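You operate a simulated robot arm through the tools that you are given. There is no shell and no other tool.

You run a simulated robot arm. Do the job below in one go: nothing can be reset, and whatever is moved stays where it is left.

Task
Put things in order on the right part of the trial line belt. At the end: the small brown tub (marked "Salty") stands on top of the grey block; the small cream carton stands where the small brown tub stood; the orange nut driver stands where the cream pouch (marked "Salted corn") stood; the cream pouch from the right part of the trial line belt stands where the small cream carton stood; whatever was shut is shut again. Leave all else as you found it, and nothing knocked over.

It is judged by the outcome, as a careful person would: the job done as asked, and still so three seconds after it is handed in. It fails if anything else is knocked over, pushed out of place, dropped, spilled or broken.

Robot
A 7-joint arm with a two-finger parallel gripper, fixed in place. Base frame: the origin is at the foot of the arm, x ahead of it, y to its left, z up; the work surface is at about z = 760. Units: mm, degrees, N and s.
With the tool pointing down near the work surface it reaches from about 300 to 700 mm from the base axis. Its first joint turns from -66.0 to 66.0 degrees. Payload 1.57 kg.
Tool frame: the origin (TCP) lies between the finger pads and is the grasp point; the fingertips stand 30 mm ahead of it; z points along the fingers, y is the line along which they close. Largest opening 110 mm; finger width 24, thickness 12; the body of the gripper, 48 by 112 mm, starts 78 mm behind the TCP.
Orientation is told as [roll, pitch, yaw] about the base's x, y, z axes, in that order, counted from this pose: with the fingers straight down and closing along the base's y, the tool's x points along the base's -x, its y along +y and its z along -z.

Tools
- The arm moves only by the tool drive_tool. Its argument "commands" is a list of rows, each an object (a shift or turn left out is 0, a gripper value left out holds the last) with "delta_pos": the shift along the base's x, y, z in units of 50 mm (1.0 is 50 mm), a list of three; "turn": the turn, a rotation vector about the base's x, y, z in units of 5 degrees (1.0 is 5 degrees), a list of three; "fingers": the gripper command, from -1 (fully open) to 1 (shut), values between in proportion. In form: [{"delta_pos": [tx, ty, tz], "turn": [wx, wy, wz], "fingers": fingers}, ...]. A call has 1 to 20 rows; each row shifts and turns the commanded pose from where the row before left it. A call with a number of a shift or a turn outside -1 to 1 is refused whole. Rows are played at 5 a second. More than 50 mm and 8.6 degrees between two rows, or a gripper value outside its range, and nothing of the call is played. A pose out of reach is approached as far as the arm can. The call stops where the force on the tool passes 40 N (or 10 N more than at its start, if that is more) or the arm is blocked; 0.2 s more then pass. The fingers move at their own pace (about 108 mm/s each) and stop on an object; they squeeze with about 20 N. The grip force told is the motor's: it shows also when the fingers shut on nothing. Time passes only in rows, and 0.2 s behind the last, so rows that do not move let the fingers close. It gives the time, the measured TCP pose, the force on the tool (base axes), the opening and the grip force at its end, in the units of the frame above (readings bear some noise), with the torque about the TCP (base axes, N m) and any sound that the robot's microphone picked up, and new pictures: "pictures" is both (left out), scene, wrist or none.
- Cameras (640 x 400 px; columns grow to the right, rows downward): "scene" is fixed at [142.5, -378.5, 1407.1]; the picture's right is [0.92, -0.39, 0.00], its down [-0.23, -0.53, -0.82] and it looks along [0.32, 0.75, -0.58] (base axes); focal length 373 px, centre (320, 200). "wrist" rides on the gripper at [70, 16, -141] in the tool frame; the picture's right is [-0.23, 0.97, 0.00], its down [-0.86, -0.20, -0.48] and it looks along [-0.47, -0.11, 0.88] (tool axes); focal length 222 px, centre (320, 200). There is no depth. A picture from a camera that has moved, and an enlarged one, comes with that camera's place and axes in the base frame and with its lens.
- zoom(camera, box): a new picture of the part [left, top, right, bottom] of that camera's present view, enlarged. No time passes.
- sign_off(): hands the job in; it is judged then, once.

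Places have to be worked out from the pictures, the camera data and where the tool is seen. Open the gripper and draw the arm clear of the work before you hand the job in, unless the task says otherwise.

The tools are called after ">>>" as a command line: name --argument value ..., lists and objects as JSON in quotes. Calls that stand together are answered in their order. drive_tool: Moves the arm, as the interface text tells. Its arguments: {"type":"object","properties":{"commands":{"type":"array"},"pictures":{"type":"string","enum":["both","scene","wrist","none"]}},"required":["commands"]} The other tools are called the same way: zoom (camera, box) takes an enlarged picture of a part of a camera's view; sign_off () hands the job in.

At the start:

```text
time_s: 0.0
eef_pos: [364.1, 267.6, 996.1]
tool_rot: [0.0, 0.0, 0.0]
contact_force: [-0.1, -0.2, -0.3]
torque: [0.03, 0.0, 0.01]
opening: 110.2
grip_force: 0.0
```

scene: 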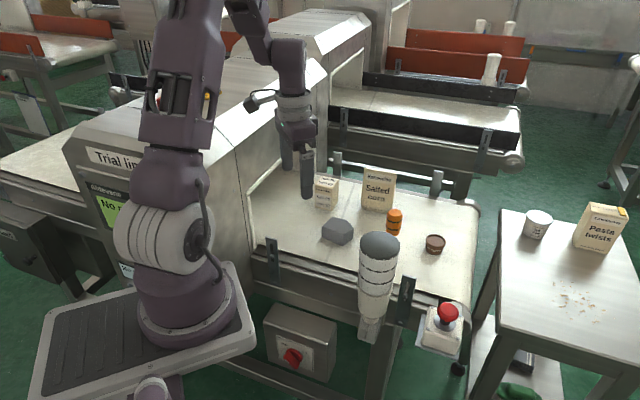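
wrist: 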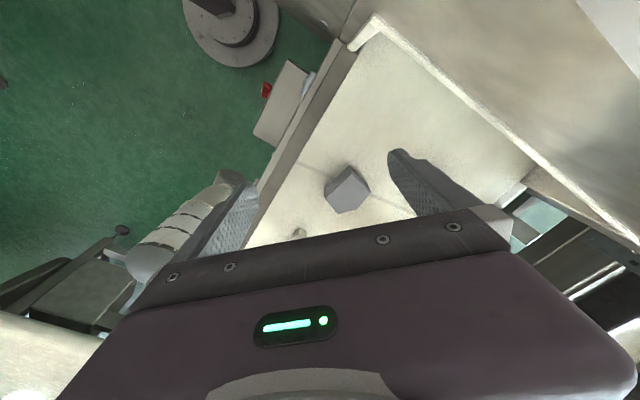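

I'll start by looking closely at the belt area in the scene camera before moving anything.

>>> zoom --camera "scene" --box '[240, 150, 480, 300]'

>>> zoom --camera "scene" --box '[300, 160, 420, 235]'

>>> zoom --camera "scene" --box '[300, 200, 460, 300]'

>>> zoom --camera "wrist" --box '[220, 100, 520, 288]'

```text
2.67 times, centred on (360, 225) of scene
camera zoom: at [142.5, -378.5, 1407.1], right [0.92, -0.39, 0.0], down [-0.23, -0.53, -0.82], along [0.32, 0.75, -0.58], focal length 994 px, centre (213, 133)
```

zoom: 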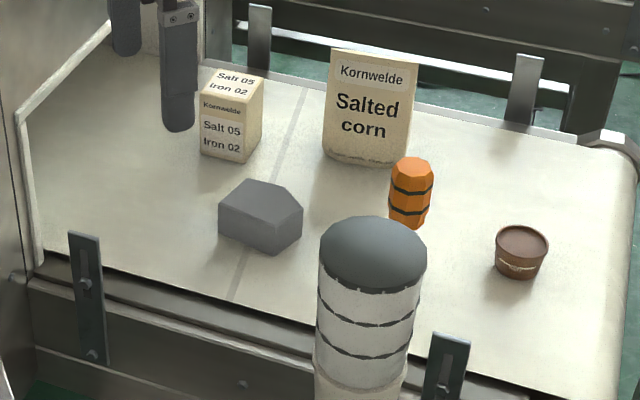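

```text
5.33 times, centred on (360, 198) of scene
camera zoom: at [142.5, -378.5, 1407.1], right [0.92, -0.39, 0.0], down [-0.23, -0.53, -0.82], along [0.32, 0.75, -0.58], focal length 1987 px, centre (107, 213)
```

zoom: 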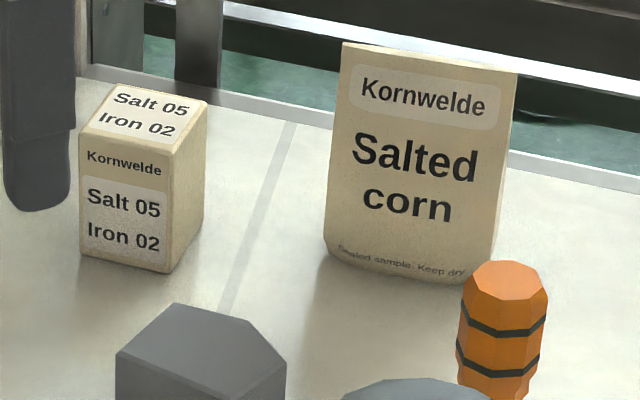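

```text
4.00 times, centred on (380, 250) of scene
camera zoom: at [142.5, -378.5, 1407.1], right [0.92, -0.39, 0.0], down [-0.23, -0.53, -0.82], along [0.32, 0.75, -0.58], focal length 1490 px, centre (80, 0)
```

zoom: 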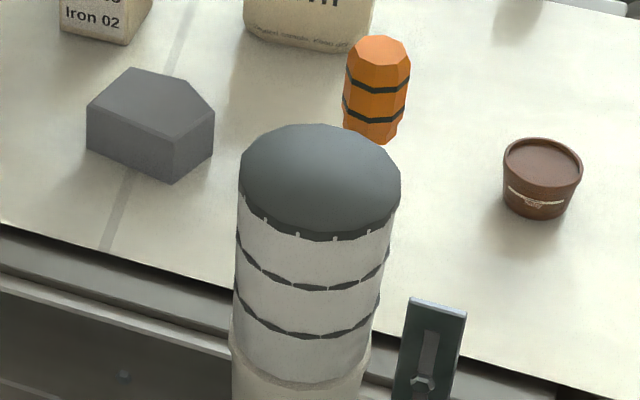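

```text
2.13 times, centred on (370, 194) of wrist
camera zoom: at [294.1, 282.7, 1138.2], right [0.23, 0.97, 0.0], down [0.86, -0.2, 0.48], along [0.47, -0.11, -0.88], focal length 473 px, centre (214, 213)
```

zoom: 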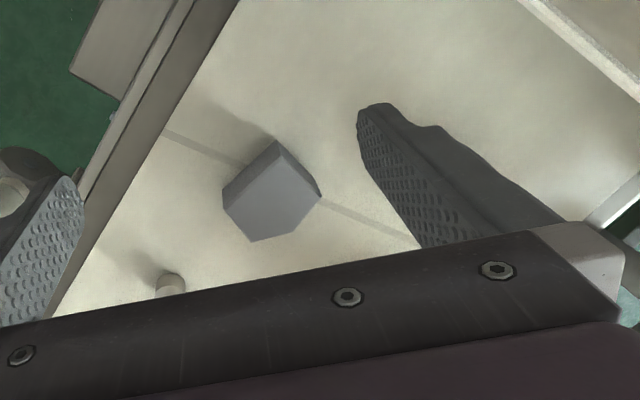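

The scene view gives rough places on the belt (z≈760): carton about (505,425), pouch (640,365), nut driver (624,252), tub (684,149), grey block (477,290) with its top near z≈799. A lamp post stands near (437,55) with its top at about z≈950, and the wrist view shows a small pale object behind it, around (547,183). I'll raise the arm and look down with the wrist camera.

>>> drive_tool --commands '[{"delta_pos": [0, 0, 1]}, {"delta_pos": [0, 0, 1]}, {"delta_pos": [0, 0, 1]}, {"delta_pos": [0.5, 0, 0]}, {"delta_pos": [0, 0, 0]}]' --pictures "both"

```text
time_s: 1.2
eef_pos: [387.8, 266.4, 1147.1]
tool_rot: [0.0, -0.1, -0.1]
contact_force: [-0.1, 0.5, -0.4]
torque: [0.01, 0.0, 0.03]
opening: 109.9
grip_force: 0.0
camera wrist: at [318.1, 281.3, 1287.7], right [0.23, 0.97, 0.0], down [0.86, -0.2, 0.48], along [0.47, -0.11, -0.88], focal length 222 px, centre (320, 200)
```

scene: 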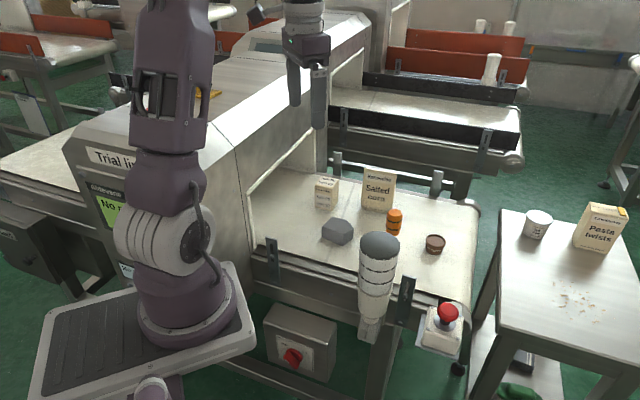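
wrist: 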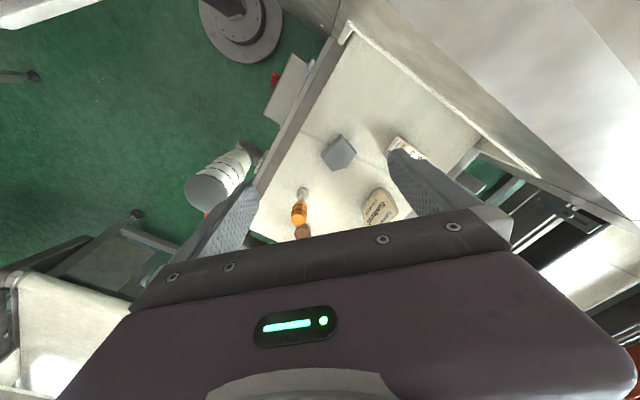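

The higher view shows the pale object between the block and the nut driver. I'll zoom in on it and on the others.

>>> zoom --camera "wrist" --box '[240, 110, 440, 245]'

>>> zoom --camera "wrist" --box '[270, 170, 350, 245]'

>>> zoom --camera "scene" --box '[300, 160, 460, 260]'

```text
2.96 times, centred on (340, 178) of wrist
camera zoom: at [318.1, 281.3, 1287.7], right [0.23, 0.97, 0.0], down [0.86, -0.2, 0.48], along [0.47, -0.11, -0.88], focal length 658 px, centre (261, 267)
```

zoom: 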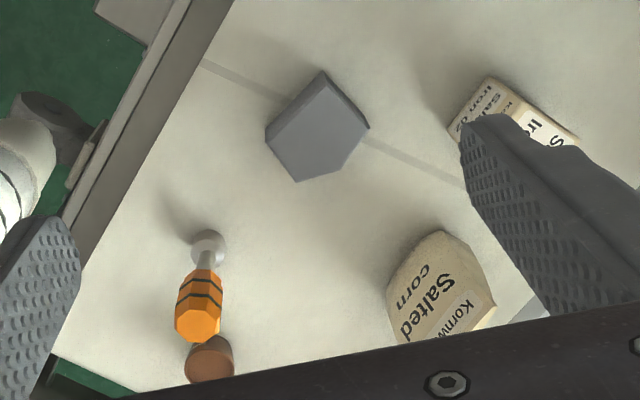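

```text
5.33 times, centred on (310, 208) of wrist
camera zoom: at [318.1, 281.3, 1287.7], right [0.23, 0.97, 0.0], down [0.86, -0.2, 0.48], along [0.47, -0.11, -0.88], focal length 1185 px, centre (373, 160)
```

zoom: 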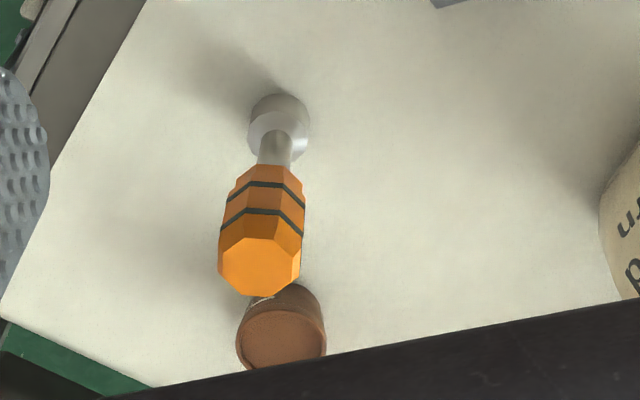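

```text
4.00 times, centred on (380, 210) of scene
camera zoom: at [142.5, -378.5, 1407.1], right [0.92, -0.39, 0.0], down [-0.23, -0.53, -0.82], along [0.32, 0.75, -0.58], focal length 1490 px, centre (80, 160)
```

zoom: 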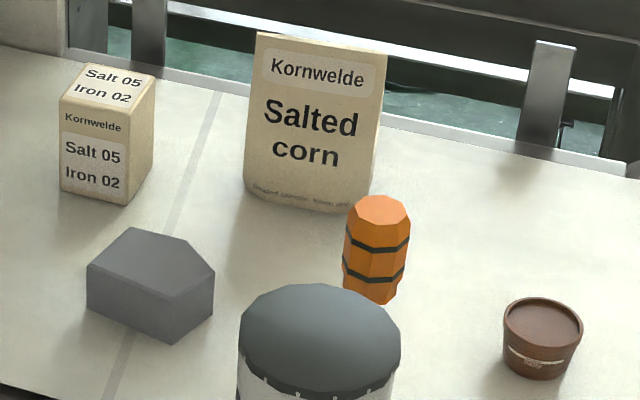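

The orange driver turns out to be tall. It stands on its steel socket near (565,177), with the handle from about z≈830 to 895. I'll check the hood and guard near the carton and the lamp area before approaching.

>>> zoom --camera "scene" --box '[220, 60, 400, 280]'

>>> zoom --camera "scene" --box '[340, 150, 500, 350]'

>>> zoom --camera "wrist" --box '[160, 0, 560, 250]'

```text
1.82 times, centred on (310, 170) of scene
camera zoom: at [142.5, -378.5, 1407.1], right [0.92, -0.39, 0.0], down [-0.23, -0.53, -0.82], along [0.32, 0.75, -0.58], focal length 678 px, centre (338, 254)
```

zoom: 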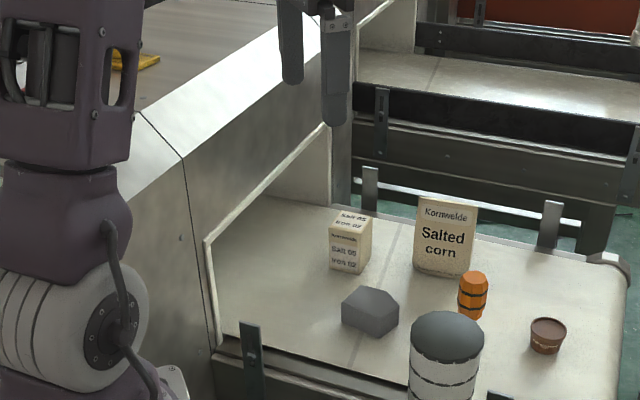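

```text
2.00 times, centred on (420, 250) of scene
camera zoom: at [142.5, -378.5, 1407.1], right [0.92, -0.39, 0.0], down [-0.23, -0.53, -0.82], along [0.32, 0.75, -0.58], focal length 745 px, centre (120, 100)
```

zoom: 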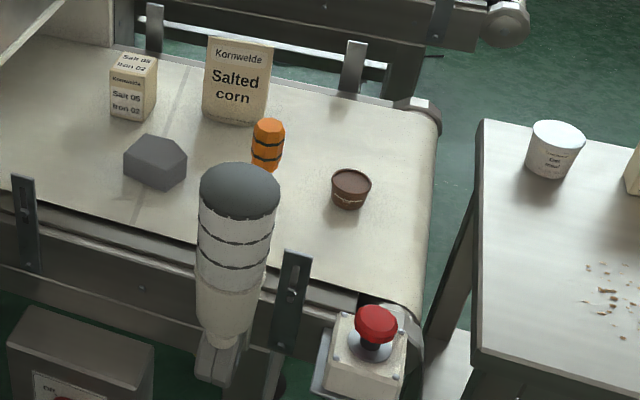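

```text
1.60 times, centred on (360, 125) of wrist
camera zoom: at [318.1, 281.3, 1287.7], right [0.23, 0.97, 0.0], down [0.86, -0.2, 0.48], along [0.47, -0.11, -0.88], focal length 355 px, centre (256, 320)
```

zoom: 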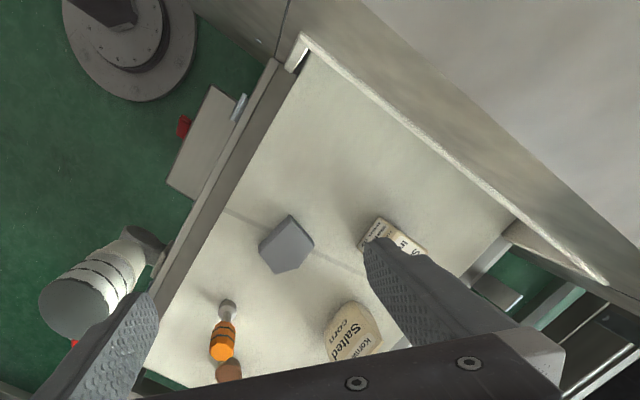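

The tub triangulates to about (675,150) with its rim at z≈794. The driver is close on the arm side, so I'll yaw the tool about 45° to keep the camera side away from it, then move high above the tub.

>>> drive_tool --commands '[{"delta_pos": [0.638, -0.258, -0.2], "turn": [0, 0, 1]}, {"delta_pos": [0.638, -0.258, -0.2], "turn": [0, 0, 1]}, {"delta_pos": [0.638, -0.258, -0.2], "turn": [0, 0, 1]}, {"delta_pos": [0.638, -0.258, -0.2], "turn": [0, 0, 1]}, {"delta_pos": [0.638, -0.258, -0.2], "turn": [0, 0, 1]}, {"delta_pos": [0.638, -0.258, -0.2], "turn": [0, 0, 1]}, {"delta_pos": [0.638, -0.258, -0.2], "turn": [0, 0, 1]}, {"delta_pos": [0.638, -0.258, -0.2], "turn": [0, 0, 1]}, {"delta_pos": [0.638, -0.258, -0.2], "turn": [0, 0, 1]}, {"delta_pos": [0, 0, 0]}, {"delta_pos": [0, 0, 0]}]' --pictures "both"

```text
time_s: 3.6
eef_pos: [655.4, 142.0, 1055.2]
tool_rot: [0.1, 0.0, 45.1]
contact_force: [-1.1, 1.1, -0.1]
torque: [0.04, 0.02, -0.01]
opening: 110.0
grip_force: 0.1
out of reach, approached as far as the arm can: row 9
camera wrist: at [594.8, 104.0, 1196.2], right [-0.53, 0.85, 0.0], down [0.75, 0.46, 0.48], along [0.41, 0.25, -0.88], focal length 222 px, centre (320, 200)
```

scene: 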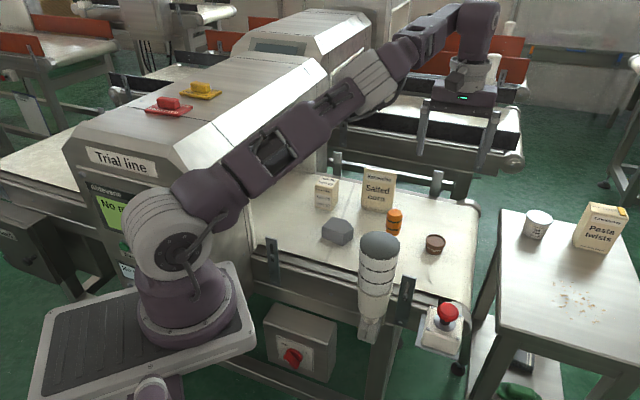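
wrist: 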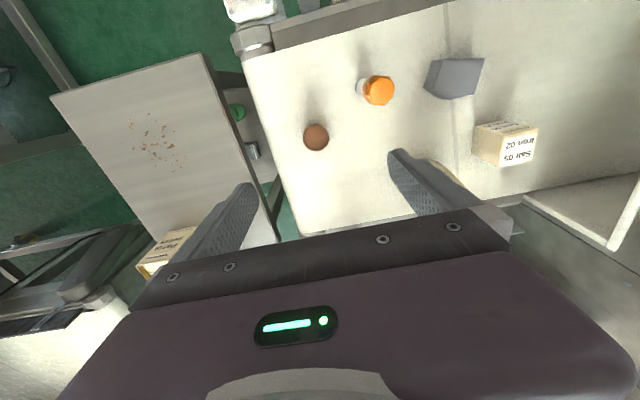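

The arm is nearly straight at this height. Before descending I want to see how the arm lies relative to the lamp post, so I'll zoom in on the scene view.

>>> zoom --camera "scene" --box '[20, 180, 372, 400]'

>>> zoom --camera "scene" --box '[150, 0, 534, 240]'

>>> zoom --camera "wrist" --box '[200, 0, 560, 225]'

```text
1.82 times, centred on (196, 290) of scene
camera zoom: at [142.5, -378.5, 1407.1], right [0.92, -0.39, 0.0], down [-0.23, -0.53, -0.82], along [0.32, 0.75, -0.58], focal length 678 px, centre (546, 36)
```

zoom: 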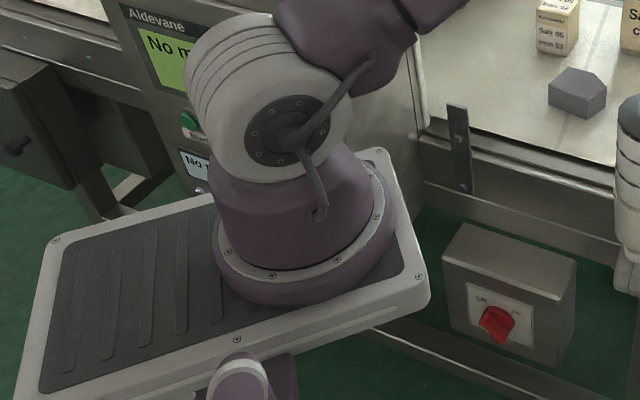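

```text
1.67 times, centred on (342, 120) of scene
camera zoom: at [142.5, -378.5, 1407.1], right [0.92, -0.39, 0.0], down [-0.23, -0.53, -0.82], along [0.32, 0.75, -0.58], focal length 621 px, centre (283, 333)
```

zoom: 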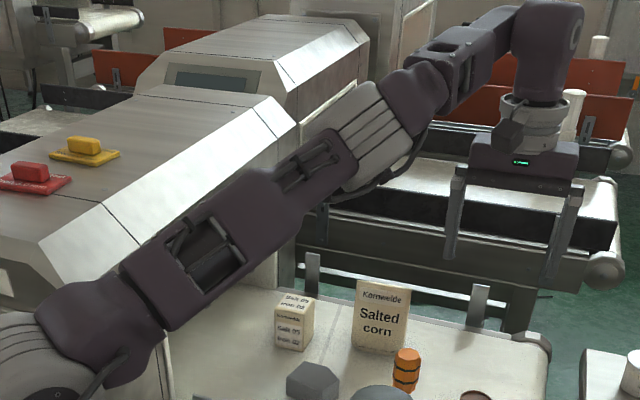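

```text
1.78 times, centred on (380, 112) of wrist
camera zoom: at [594.8, 104.0, 1196.2], right [-0.53, 0.85, 0.0], down [0.75, 0.46, 0.48], along [0.41, 0.25, -0.88], focal length 395 px, centre (213, 356)
```

zoom: 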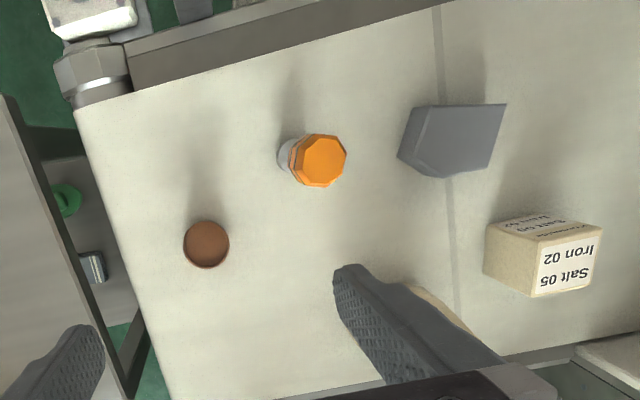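

The tub re-measures to about (672,146). I'll narrow the opening to about 80 mm and descend straight down partway, then check reach and alignment.

>>> drive_tool --commands '[{"delta_pos": [0, 0, -0.7], "fingers": -0.45}, {"delta_pos": [0, 0, -0.7]}, {"delta_pos": [0, 0, -0.7]}, {"delta_pos": [0, 0, -0.7]}, {"delta_pos": [0, 0, 0]}, {"delta_pos": [0, 0, 0]}]' --pictures "both"

```text
time_s: 5.0
eef_pos: [656.3, 143.1, 916.9]
tool_rot: [0.0, -0.1, 45.0]
contact_force: [0.3, 0.4, -0.5]
torque: [0.02, -0.04, -0.01]
opening: 79.8
grip_force: 0.0
camera wrist: at [594.5, 105.1, 1058.9], right [-0.53, 0.85, 0.0], down [0.75, 0.46, 0.48], along [0.41, 0.25, -0.88], focal length 222 px, centre (320, 200)
```

scene: 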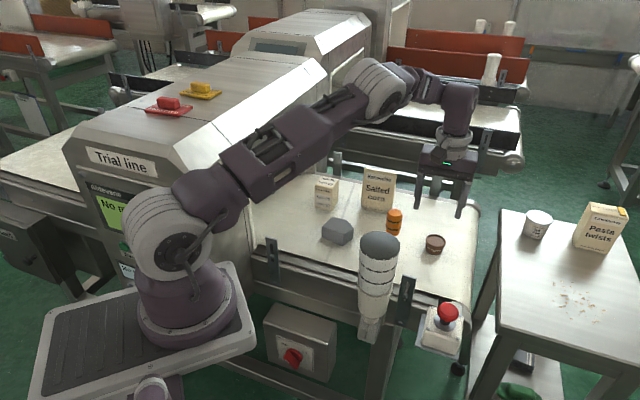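
wrist: 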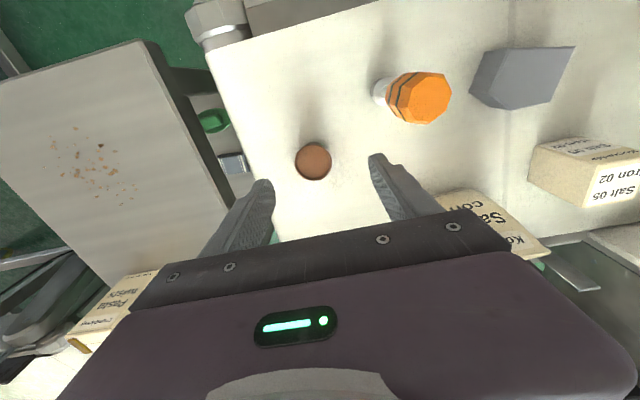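

The arm now has ample bend and the tub projects to about (674,145). I'll zoom in to refine this before shifting over it.

>>> zoom --camera "wrist" --box '[260, 110, 380, 185]'

>>> zoom --camera "scene" --box '[380, 130, 500, 270]'

```text
5.33 times, centred on (320, 148) of wrist
camera zoom: at [594.5, 105.1, 1058.9], right [-0.53, 0.85, 0.0], down [0.75, 0.46, 0.48], along [0.41, 0.25, -0.88], focal length 1185 px, centre (320, 480)
```

zoom: 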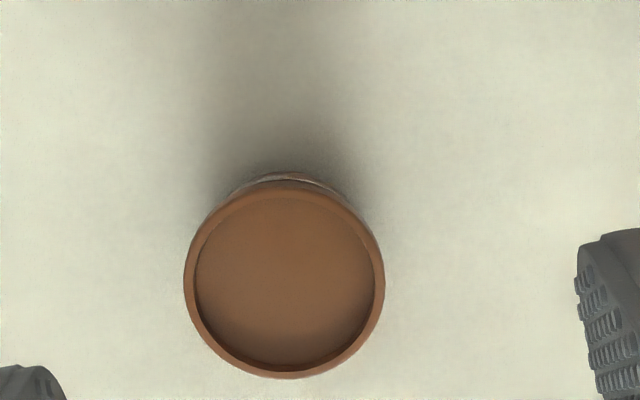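

```text
2.86 times, centred on (440, 200) of scene
camera zoom: at [142.5, -378.5, 1407.1], right [0.92, -0.39, 0.0], down [-0.23, -0.53, -0.82], along [0.32, 0.75, -0.58], focal length 1065 px, centre (-23, 200)
```

zoom: 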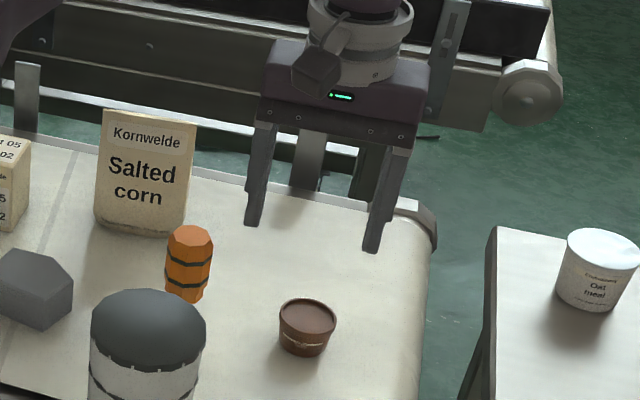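

Rim centre is about (675.5,146) with a 46 mm diameter. I'll shift over it, descend to TCP z≈798 (tips about 8 mm above the belt) and stop there to check.

>>> drive_tool --commands '[{"delta_pos": [0.39, 0.06, 0]}, {"delta_pos": [0, 0, -0.8]}, {"delta_pos": [0, 0, -0.8]}, {"delta_pos": [0, 0, -0.5]}, {"delta_pos": [0, 0, 0]}, {"delta_pos": [0, 0, 0]}]' --pictures "both"

```text
time_s: 6.4
eef_pos: [675.9, 146.9, 814.4]
tool_rot: [0.0, 0.0, 44.9]
contact_force: [0.6, 0.7, 0.7]
torque: [-0.02, -0.01, 0.0]
opening: 79.9
grip_force: 0.1
camera wrist: at [614.6, 107.6, 956.2], right [-0.53, 0.85, 0.0], down [0.74, 0.46, 0.48], along [0.41, 0.25, -0.88], focal length 222 px, centre (320, 200)
```

scene: 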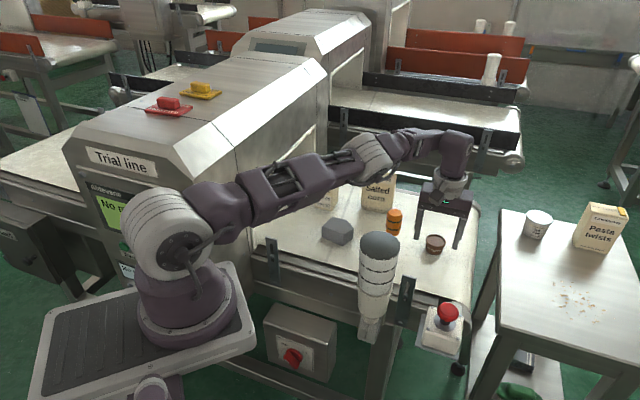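
wrist: 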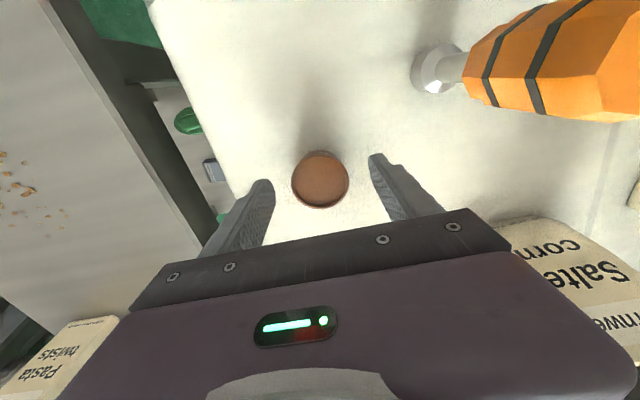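

The tub sits centred between the fingers. I'll descend the last 15 mm and close.

>>> drive_tool --commands '[{"delta_pos": [-0.03, -0.03, -0.32]}, {"delta_pos": [0, 0, 0]}, {"fingers": 0.3}, {"fingers": 1}, {"delta_pos": [0, 0, 0]}, {"delta_pos": [0, 0, 0]}, {"delta_pos": [0, 0, 0]}]' --pictures "both"

```text
time_s: 8.0
eef_pos: [674.0, 145.1, 797.6]
tool_rot: [-0.1, 0.0, 45.0]
contact_force: [0.0, 0.4, 0.0]
torque: [0.02, -0.05, 0.01]
opening: 46.4
grip_force: 19.8
camera wrist: at [613.3, 106.4, 938.7], right [-0.53, 0.85, 0.0], down [0.75, 0.46, 0.48], along [0.41, 0.25, -0.88], focal length 222 px, centre (320, 200)
```

scene: 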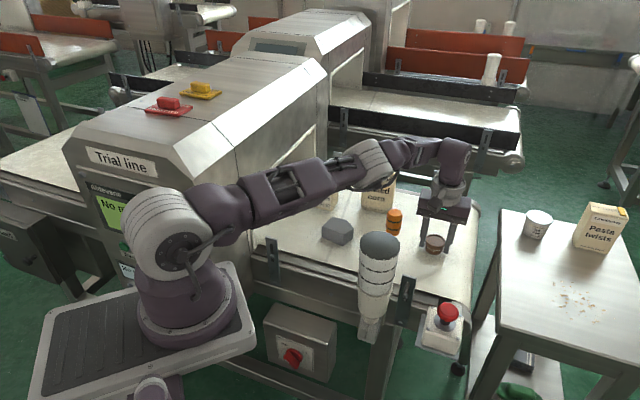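
wrist: 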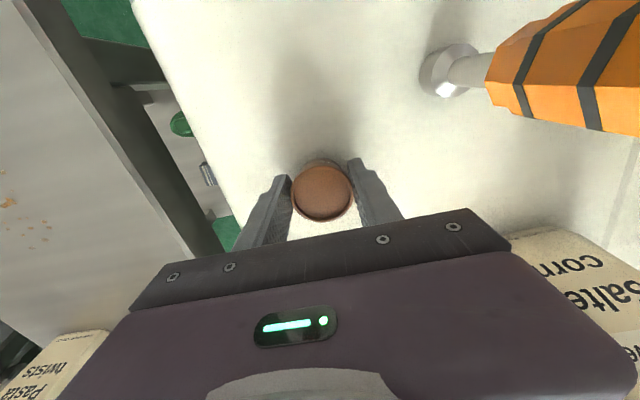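

The tub is gripped (46.4 mm, 19.8 N). Its original spot is about (673,145). Next I lift it, clear the driver at height and head toward the block.

>>> drive_tool --commands '[{"delta_pos": [0, 0, 0.5]}, {"delta_pos": [0, 0, 0.8]}, {"delta_pos": [-0.05, 0.3, 0.8]}, {"delta_pos": [-0.15, 0.4, 0.8]}, {"delta_pos": [-0.2, 0.4, 0.6]}, {"delta_pos": [-0.5, 0.4, 0.2]}, {"delta_pos": [-0.7, 0.4, 0]}, {"delta_pos": [-0.7, 0.35, 0]}, {"delta_pos": [-0.7, 0.35, 0]}, {"delta_pos": [-0.7, 0.3, 0]}, {"delta_pos": [0, 0, 0]}, {"delta_pos": [0, 0, 0]}]' --pictures "both"

```text
time_s: 10.6
eef_pos: [489.1, 294.5, 979.1]
tool_rot: [-0.1, 0.1, 45.0]
contact_force: [0.0, 0.2, -0.5]
torque: [-0.02, 0.0, -0.01]
opening: 46.3
grip_force: 20.0
camera wrist: at [428.4, 255.9, 1121.5], right [-0.53, 0.85, 0.0], down [0.75, 0.46, 0.48], along [0.41, 0.25, -0.88], focal length 222 px, centre (320, 200)
```

scene: 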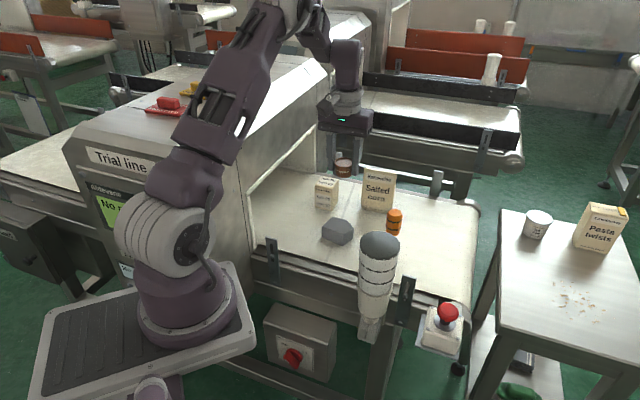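
wrist: 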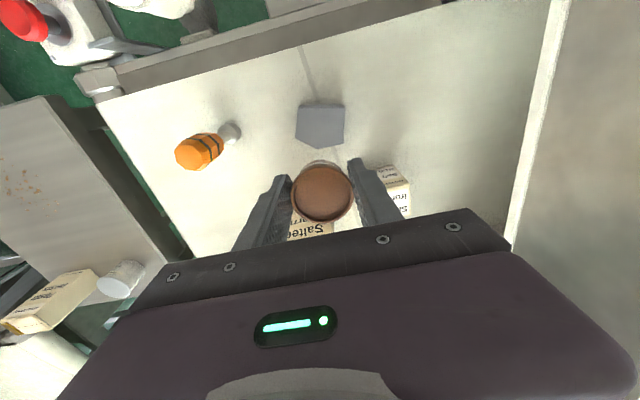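

The tub is held over the block area. I'll zoom in on the block in the wrist view to find the centre of its top.

>>> zoom --camera "wrist" --box '[260, 80, 400, 170]'

>>> zoom --camera "scene" --box '[290, 130, 400, 260]'

```text
4.44 times, centred on (330, 125) of wrist
camera zoom: at [428.4, 255.9, 1121.5], right [-0.53, 0.85, 0.0], down [0.75, 0.46, 0.48], along [0.41, 0.25, -0.88], focal length 987 px, centre (276, 533)
```

zoom: 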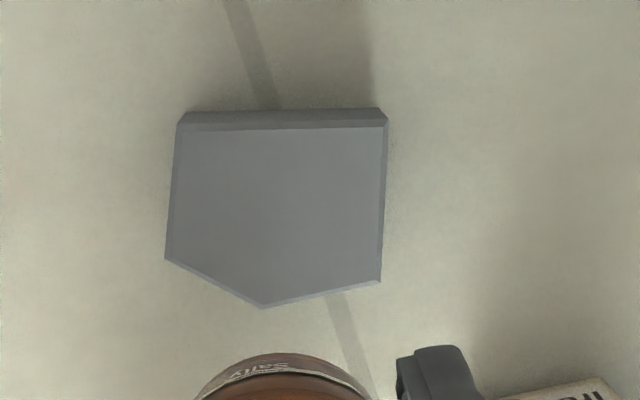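

```text
3.08 times, centred on (345, 195) of scene
camera zoom: at [142.5, -378.5, 1407.1], right [0.92, -0.39, 0.0], down [-0.23, -0.53, -0.82], along [0.32, 0.75, -0.58], focal length 1146 px, centre (243, 215)
```

zoom: 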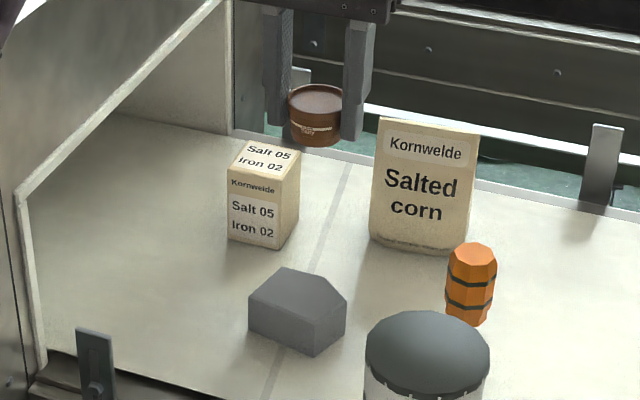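

Block top corners agree between both cameras to about 3 mm. The centre is about (480,291), with roughly 26 mm of room all round for the tub's ~19 mm base radius. I'll align and descend to just above it.

>>> drive_tool --commands '[{"delta_pos": [-0.15, -0.07, 0]}, {"delta_pos": [0, 0, -0.8]}, {"delta_pos": [0, 0, -0.8]}, {"delta_pos": [0, 0, -0.8]}, {"delta_pos": [0, 0, 0]}, {"delta_pos": [0, 0, 0]}]' --pictures "both"

```text
time_s: 12.0
eef_pos: [482.3, 287.0, 860.7]
tool_rot: [-0.1, 0.0, 45.0]
contact_force: [-0.5, 0.0, -0.1]
torque: [-0.04, 0.01, 0.0]
opening: 46.4
grip_force: 20.0
camera wrist: at [420.2, 248.4, 1000.6], right [-0.53, 0.85, 0.0], down [0.75, 0.46, 0.48], along [0.41, 0.25, -0.88], focal length 222 px, centre (320, 200)
```

scene: 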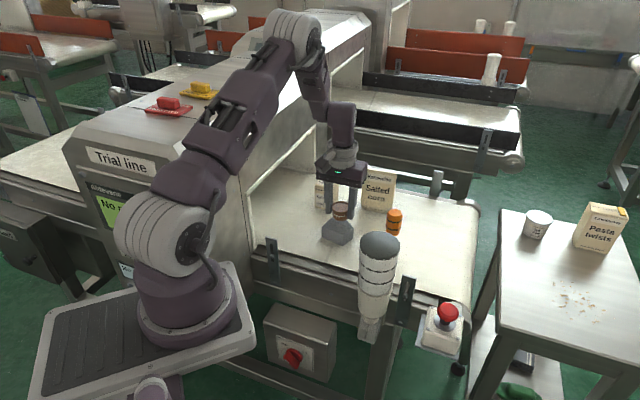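
wrist: 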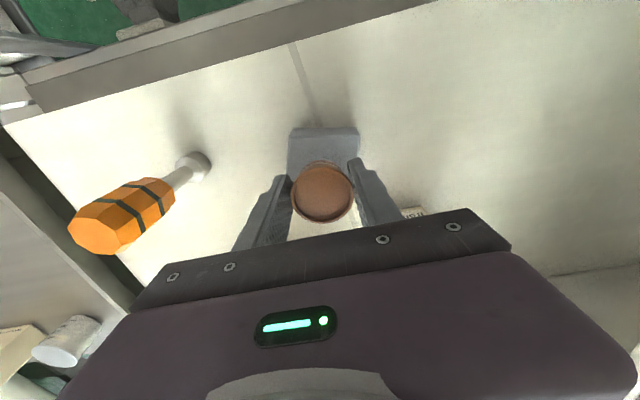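

The measured TCP is about 3–4 mm short in y, so I'll correct that and descend in small steps to find the block top.

>>> drive_tool --commands '[{"delta_pos": [-0.01, 0.07, -0.2]}, {"delta_pos": [0, 0, -0.14]}, {"delta_pos": [0, 0, 0]}, {"delta_pos": [0, 0, 0]}]' --pictures "both"

>>> zoom --camera "scene" --box '[300, 180, 380, 250]'

>>> zoom --camera "wrist" --box '[260, 110, 400, 230]'

```text
time_s: 13.0
eef_pos: [481.5, 288.7, 844.9]
tool_rot: [0.0, -0.1, 44.9]
contact_force: [-0.3, -0.3, -0.9]
torque: [0.04, -0.02, -0.01]
opening: 46.4
grip_force: 20.0
camera wrist: at [420.3, 250.7, 985.8], right [-0.53, 0.85, 0.0], down [0.75, 0.46, 0.48], along [0.41, 0.25, -0.88], focal length 222 px, centre (320, 200)
```

scene: 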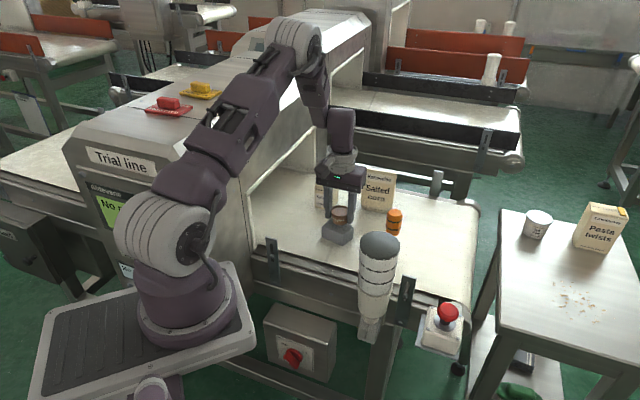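
wrist: 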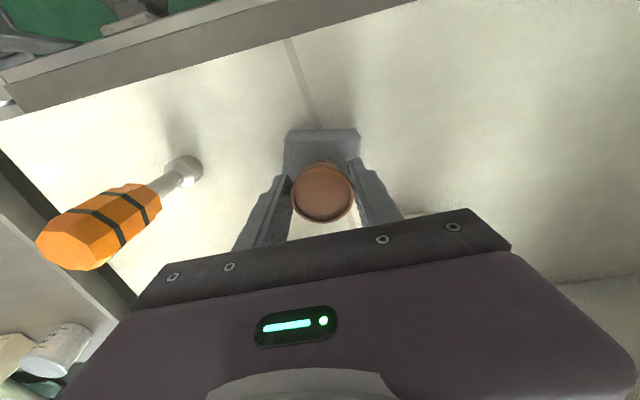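

```text
5.71 times, centred on (340, 215) of scene
camera zoom: at [142.5, -378.5, 1407.1], right [0.92, -0.39, 0.0], down [-0.23, -0.53, -0.82], along [0.32, 0.75, -0.58], focal length 2129 px, centre (206, 114)
```

zoom: 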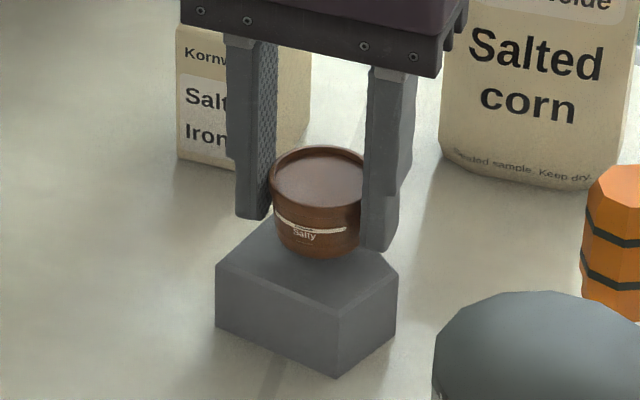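

```text
3.33 times, centred on (330, 170) of wrist
camera zoom: at [420.3, 250.7, 985.8], right [-0.53, 0.85, 0.0], down [0.75, 0.46, 0.48], along [0.41, 0.25, -0.88], focal length 740 px, centre (287, 300)
```

zoom: 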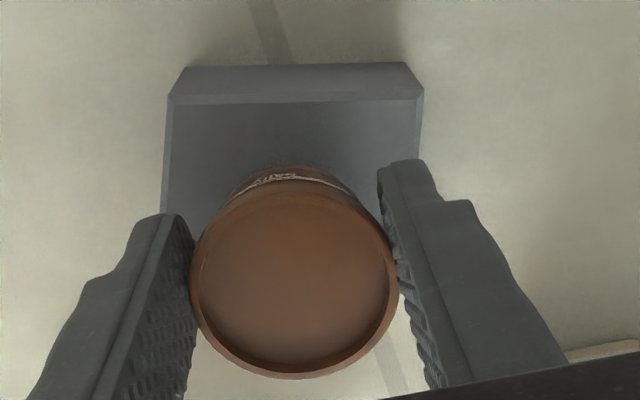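

The tub looks 3–4 mm off the block centre away from the robot. I'll shift (-3,-2.5) mm and lower gently.

>>> drive_tool --commands '[{"delta_pos": [-0.06, -0.05, 0]}, {"delta_pos": [0, 0, -0.08]}, {"delta_pos": [0, 0, -0.04]}, {"delta_pos": [0, 0, 0]}, {"delta_pos": [0, 0, 0]}]' --pictures "none"

```text
time_s: 14.2
eef_pos: [477.6, 286.8, 838.5]
tool_rot: [0.0, 0.0, 45.0]
contact_force: [-1.1, 0.5, -0.7]
torque: [0.01, -0.02, 0.03]
opening: 46.3
grip_force: 20.2
```

There's no contact yet at z=838.5, so I'll keep going in 1 mm steps.

>>> drive_tool --commands '[{"delta_pos": [0, 0, -0.02]}, {"delta_pos": [0, 0, -0.02]}, {"delta_pos": [0, 0, 0]}]' --pictures "none"

```text
time_s: 15.0
eef_pos: [478.0, 287.4, 837.8]
tool_rot: [-0.1, 0.0, 45.0]
contact_force: [0.2, 0.0, 0.0]
torque: [0.0, -0.02, -0.01]
opening: 46.4
grip_force: 20.1
```

>>> drive_tool --commands '[{"delta_pos": [0, 0, -0.02]}, {"delta_pos": [0, 0, 0]}]' --pictures "none"

>>> zoom --camera "scene" --box '[300, 180, 380, 250]'

```text
time_s: 15.6
eef_pos: [478.4, 286.4, 836.4]
tool_rot: [0.0, 0.0, 45.0]
contact_force: [0.7, -0.2, -0.6]
torque: [-0.02, 0.0, 0.0]
opening: 46.2
grip_force: 20.1
```

```text
5.71 times, centred on (340, 215) of scene
camera zoom: at [142.5, -378.5, 1407.1], right [0.92, -0.39, 0.0], down [-0.23, -0.53, -0.82], along [0.32, 0.75, -0.58], focal length 2129 px, centre (206, 114)
```

zoom: 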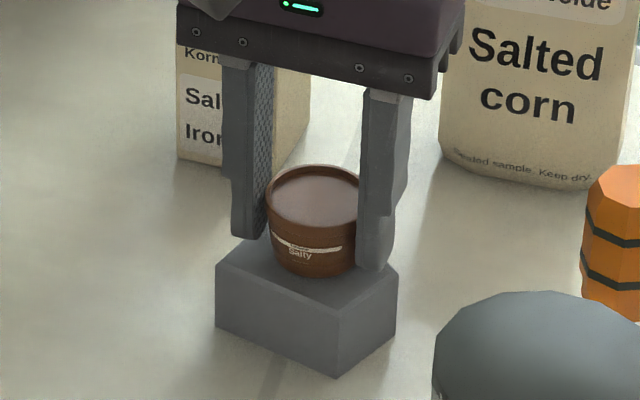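

The tub looks centred and close to the block top, with no contact force yet. I'll continue in 1 mm steps.

>>> drive_tool --commands '[{"delta_pos": [0, 0, -0.02]}, {"delta_pos": [0, 0, 0]}]' --pictures "none"

```text
time_s: 16.2
eef_pos: [477.8, 288.8, 836.2]
tool_rot: [0.0, 0.1, 45.0]
contact_force: [0.8, 0.6, 0.0]
torque: [0.01, -0.02, 0.0]
opening: 46.3
grip_force: 20.4
```

>>> drive_tool --commands '[{"delta_pos": [0, 0, -0.02]}, {"delta_pos": [0, 0, 0]}]' --pictures "none"

```text
time_s: 16.8
eef_pos: [478.2, 287.7, 834.7]
tool_rot: [0.0, 0.0, 45.1]
contact_force: [0.7, 0.7, 0.1]
torque: [0.0, -0.03, 0.02]
opening: 46.5
grip_force: 19.6
```

Still no contact at about 834.5, so I'll take two more 1 mm steps.

>>> drive_tool --commands '[{"delta_pos": [0, 0, -0.02]}, {"delta_pos": [0, 0, 0]}]' --pictures "none"

>>> drive_tool --commands '[{"delta_pos": [0, 0, -0.02]}, {"delta_pos": [0, 0, 0]}]' --pictures "wrist"

>>> zoom --camera "scene" --box '[315, 195, 365, 245]'

```text
time_s: 17.4
eef_pos: [477.9, 287.6, 833.1]
tool_rot: [-0.1, -0.1, 45.0]
contact_force: [-0.1, 0.6, 6.2]
torque: [0.1, 0.0, -0.03]
opening: 46.7
grip_force: 19.8
```

```text
time_s: 18.0
eef_pos: [478.9, 286.7, 832.8]
tool_rot: [0.1, -0.1, 45.1]
contact_force: [0.7, 1.0, 20.2]
torque: [0.16, -0.04, -0.03]
opening: 46.5
grip_force: 20.3
camera wrist: at [417.3, 248.5, 973.5], right [-0.53, 0.85, 0.0], down [0.74, 0.46, 0.48], along [0.41, 0.25, -0.88], focal length 222 px, centre (320, 200)
```

wrist: 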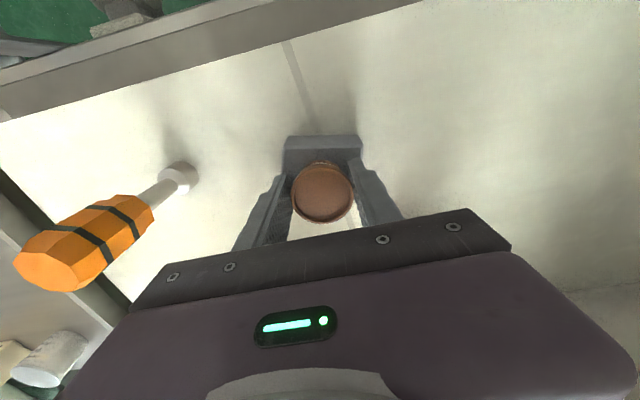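

```text
8.00 times, centred on (340, 220) of scene
camera zoom: at [142.2, -378.7, 1407.0], right [0.92, -0.39, 0.0], down [-0.22, -0.53, -0.82], along [0.32, 0.75, -0.58], focal length 2981 px, centre (160, 40)
```

zoom: 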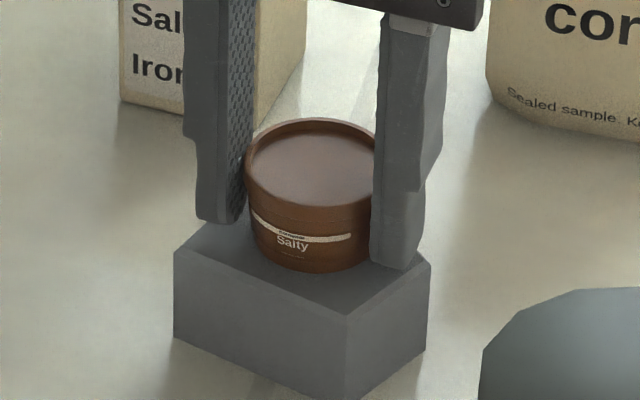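

Contact is at z≈833 with 20 N now. I'll ease up 1 mm, open gradually and look.

>>> drive_tool --commands '[{"delta_pos": [0, 0, 0.02]}, {"fingers": 0.1}, {"fingers": -0.05}, {"fingers": -0.25}, {"fingers": -0.4}, {"delta_pos": [0, 0, 0]}]' --pictures "both"

>>> zoom --camera "scene" --box '[315, 195, 365, 245]'

```text
time_s: 19.4
eef_pos: [477.8, 287.5, 832.3]
tool_rot: [0.1, 0.0, 45.0]
contact_force: [-0.6, -0.2, 0.6]
torque: [-0.06, 0.02, 0.01]
opening: 77.1
grip_force: 0.2
camera wrist: at [417.8, 248.7, 974.1], right [-0.53, 0.85, 0.0], down [0.75, 0.46, 0.48], along [0.41, 0.25, -0.88], focal length 222 px, centre (320, 200)
```

scene: 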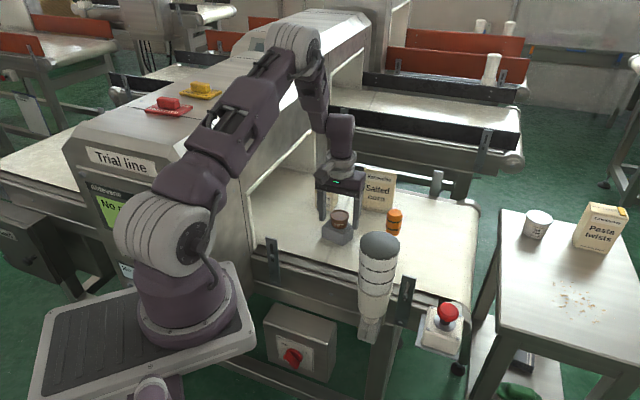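
wrist: 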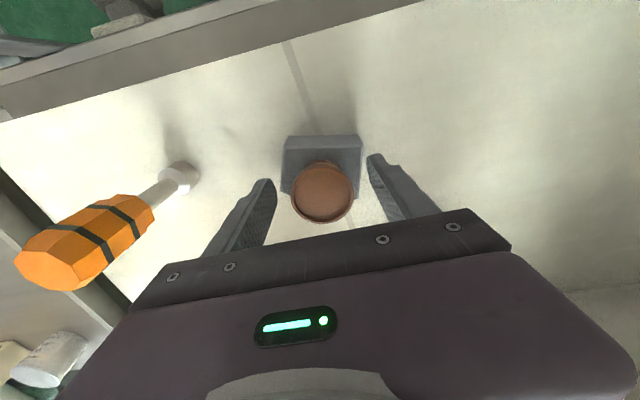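

```text
8.00 times, centred on (340, 220) of scene
camera zoom: at [142.5, -378.5, 1407.1], right [0.92, -0.39, 0.0], down [-0.23, -0.53, -0.82], along [0.32, 0.75, -0.58], focal length 2981 px, centre (160, 40)
```

zoom: 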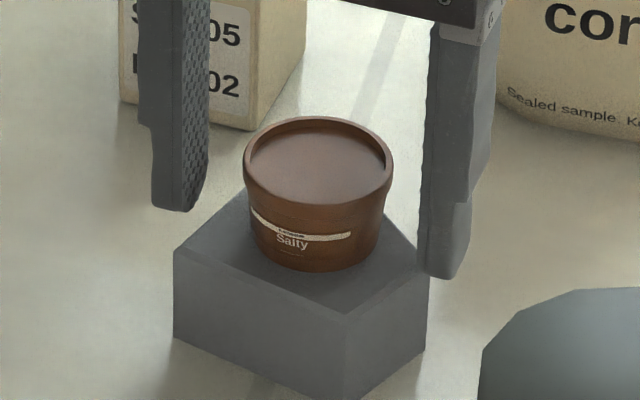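

The tub stands squarely on the block. I'll raise straight up and move over the carton, keeping yaw 45° since it matches the carton's faces.

>>> drive_tool --commands '[{"delta_pos": [0, 0, 0.5]}, {"delta_pos": [0, 0, 1]}, {"delta_pos": [0, 0, 1]}, {"delta_pos": [0, 0, 0.5]}, {"delta_pos": [0.15, 0.8, 0]}, {"delta_pos": [0.15, 0.8, 0]}, {"delta_pos": [0.15, 0.8, 0]}, {"delta_pos": [0, 0, 0]}, {"delta_pos": [0, 0, 0]}]' --pictures "both"

>>> zoom --camera "wrist" --box '[240, 70, 440, 210]'

>>> zoom --camera "scene" --box '[290, 140, 410, 250]'

```text
time_s: 21.4
eef_pos: [500.8, 408.1, 982.0]
tool_rot: [-0.1, 0.1, 45.0]
contact_force: [0.2, 0.2, -0.1]
torque: [0.04, 0.02, 0.01]
opening: 76.9
grip_force: 0.0
camera wrist: at [440.7, 370.1, 1123.1], right [-0.53, 0.85, 0.0], down [0.75, 0.46, 0.48], along [0.41, 0.25, -0.88], focal length 222 px, centre (320, 200)
```

scene: 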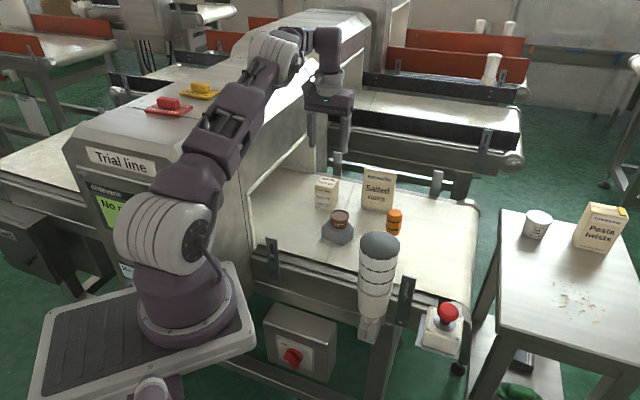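
wrist: 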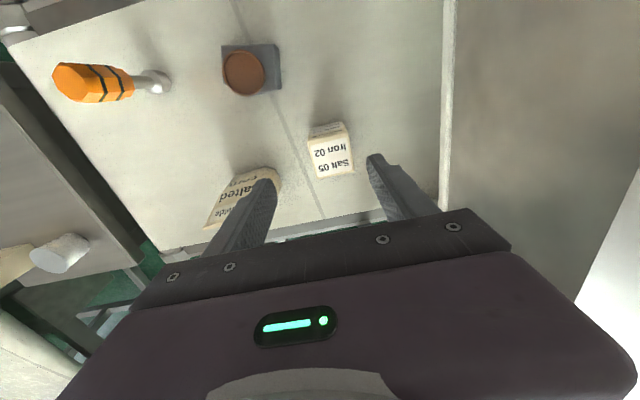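

```text
2.86 times, centred on (340, 140) of wrist
camera zoom: at [440.7, 370.1, 1123.1], right [-0.53, 0.85, 0.0], down [0.75, 0.46, 0.48], along [0.41, 0.25, -0.88], focal length 635 px, centre (263, 371)
```

zoom: 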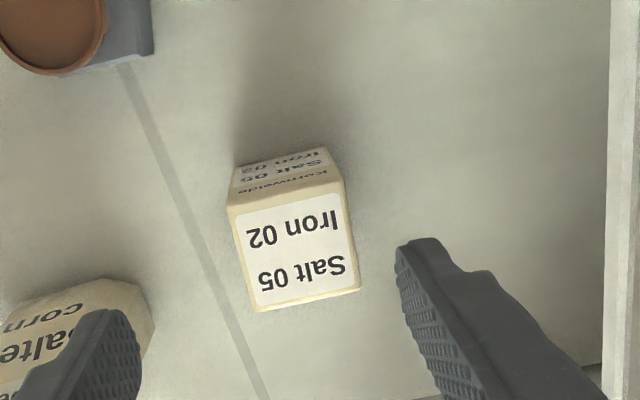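

```text
3.64 times, centred on (350, 195) of scene
camera zoom: at [142.5, -378.5, 1407.1], right [0.92, -0.39, 0.0], down [-0.22, -0.53, -0.82], along [0.32, 0.75, -0.58], focal length 1355 px, centre (211, 218)
```

zoom: 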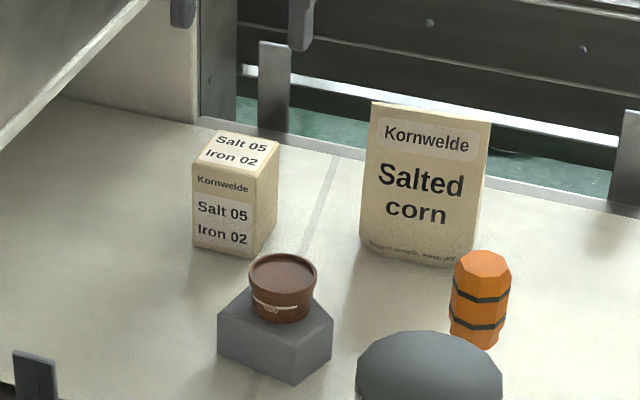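

The carton is a 51 mm square, 82 mm tall, centred at about (508,430.5) and aligned with yaw 45°. I'll open to 90 mm, centre over it and descend to grasp height.

>>> drive_tool --commands '[{"delta_pos": [0.144, 0.448, 0], "fingers": -0.64}, {"delta_pos": [0, 0, -0.8]}, {"delta_pos": [0, 0, -0.6]}, {"delta_pos": [0, 0, 0]}, {"delta_pos": [0, 0, 0]}]' --pictures "both"

>>> zoom --camera "wrist" --box '[240, 90, 440, 230]'

```text
time_s: 22.6
eef_pos: [502.2, 420.0, 913.2]
tool_rot: [-0.1, 0.1, 45.0]
contact_force: [-0.2, -0.3, 0.0]
torque: [0.0, -0.01, 0.04]
opening: 90.2
grip_force: 0.1
out of reach, approached as far as the arm can: row 1
camera wrist: at [443.0, 380.3, 1054.8], right [-0.53, 0.85, 0.0], down [0.75, 0.46, 0.48], along [0.41, 0.25, -0.88], focal length 222 px, centre (320, 200)
```

scene: 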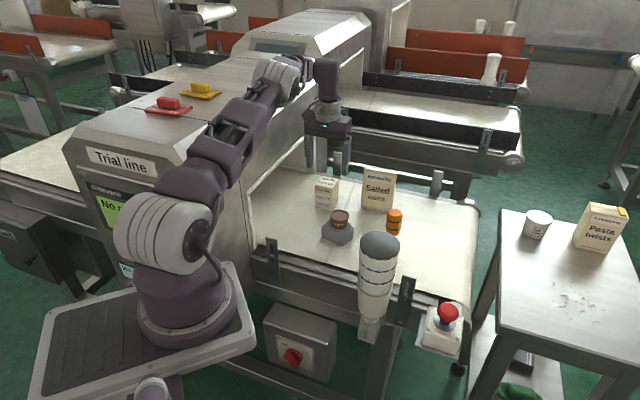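
wrist: 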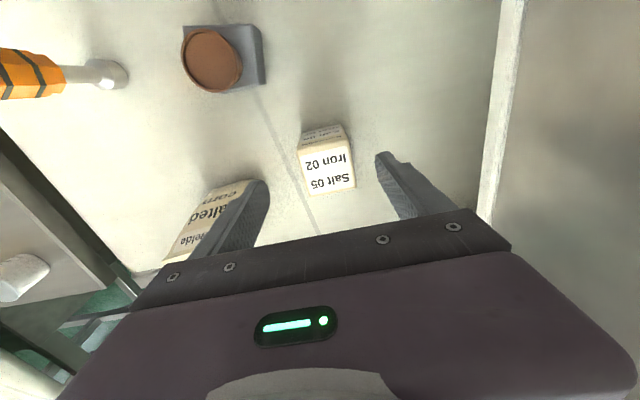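

```text
2.86 times, centred on (340, 160) of wrist
camera zoom: at [443.0, 380.3, 1054.8], right [-0.53, 0.85, 0.0], down [0.75, 0.46, 0.48], along [0.41, 0.25, -0.88], focal length 635 px, centre (263, 314)
```

zoom: 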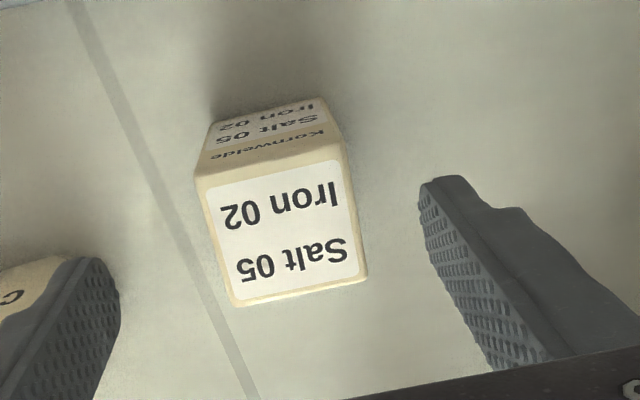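

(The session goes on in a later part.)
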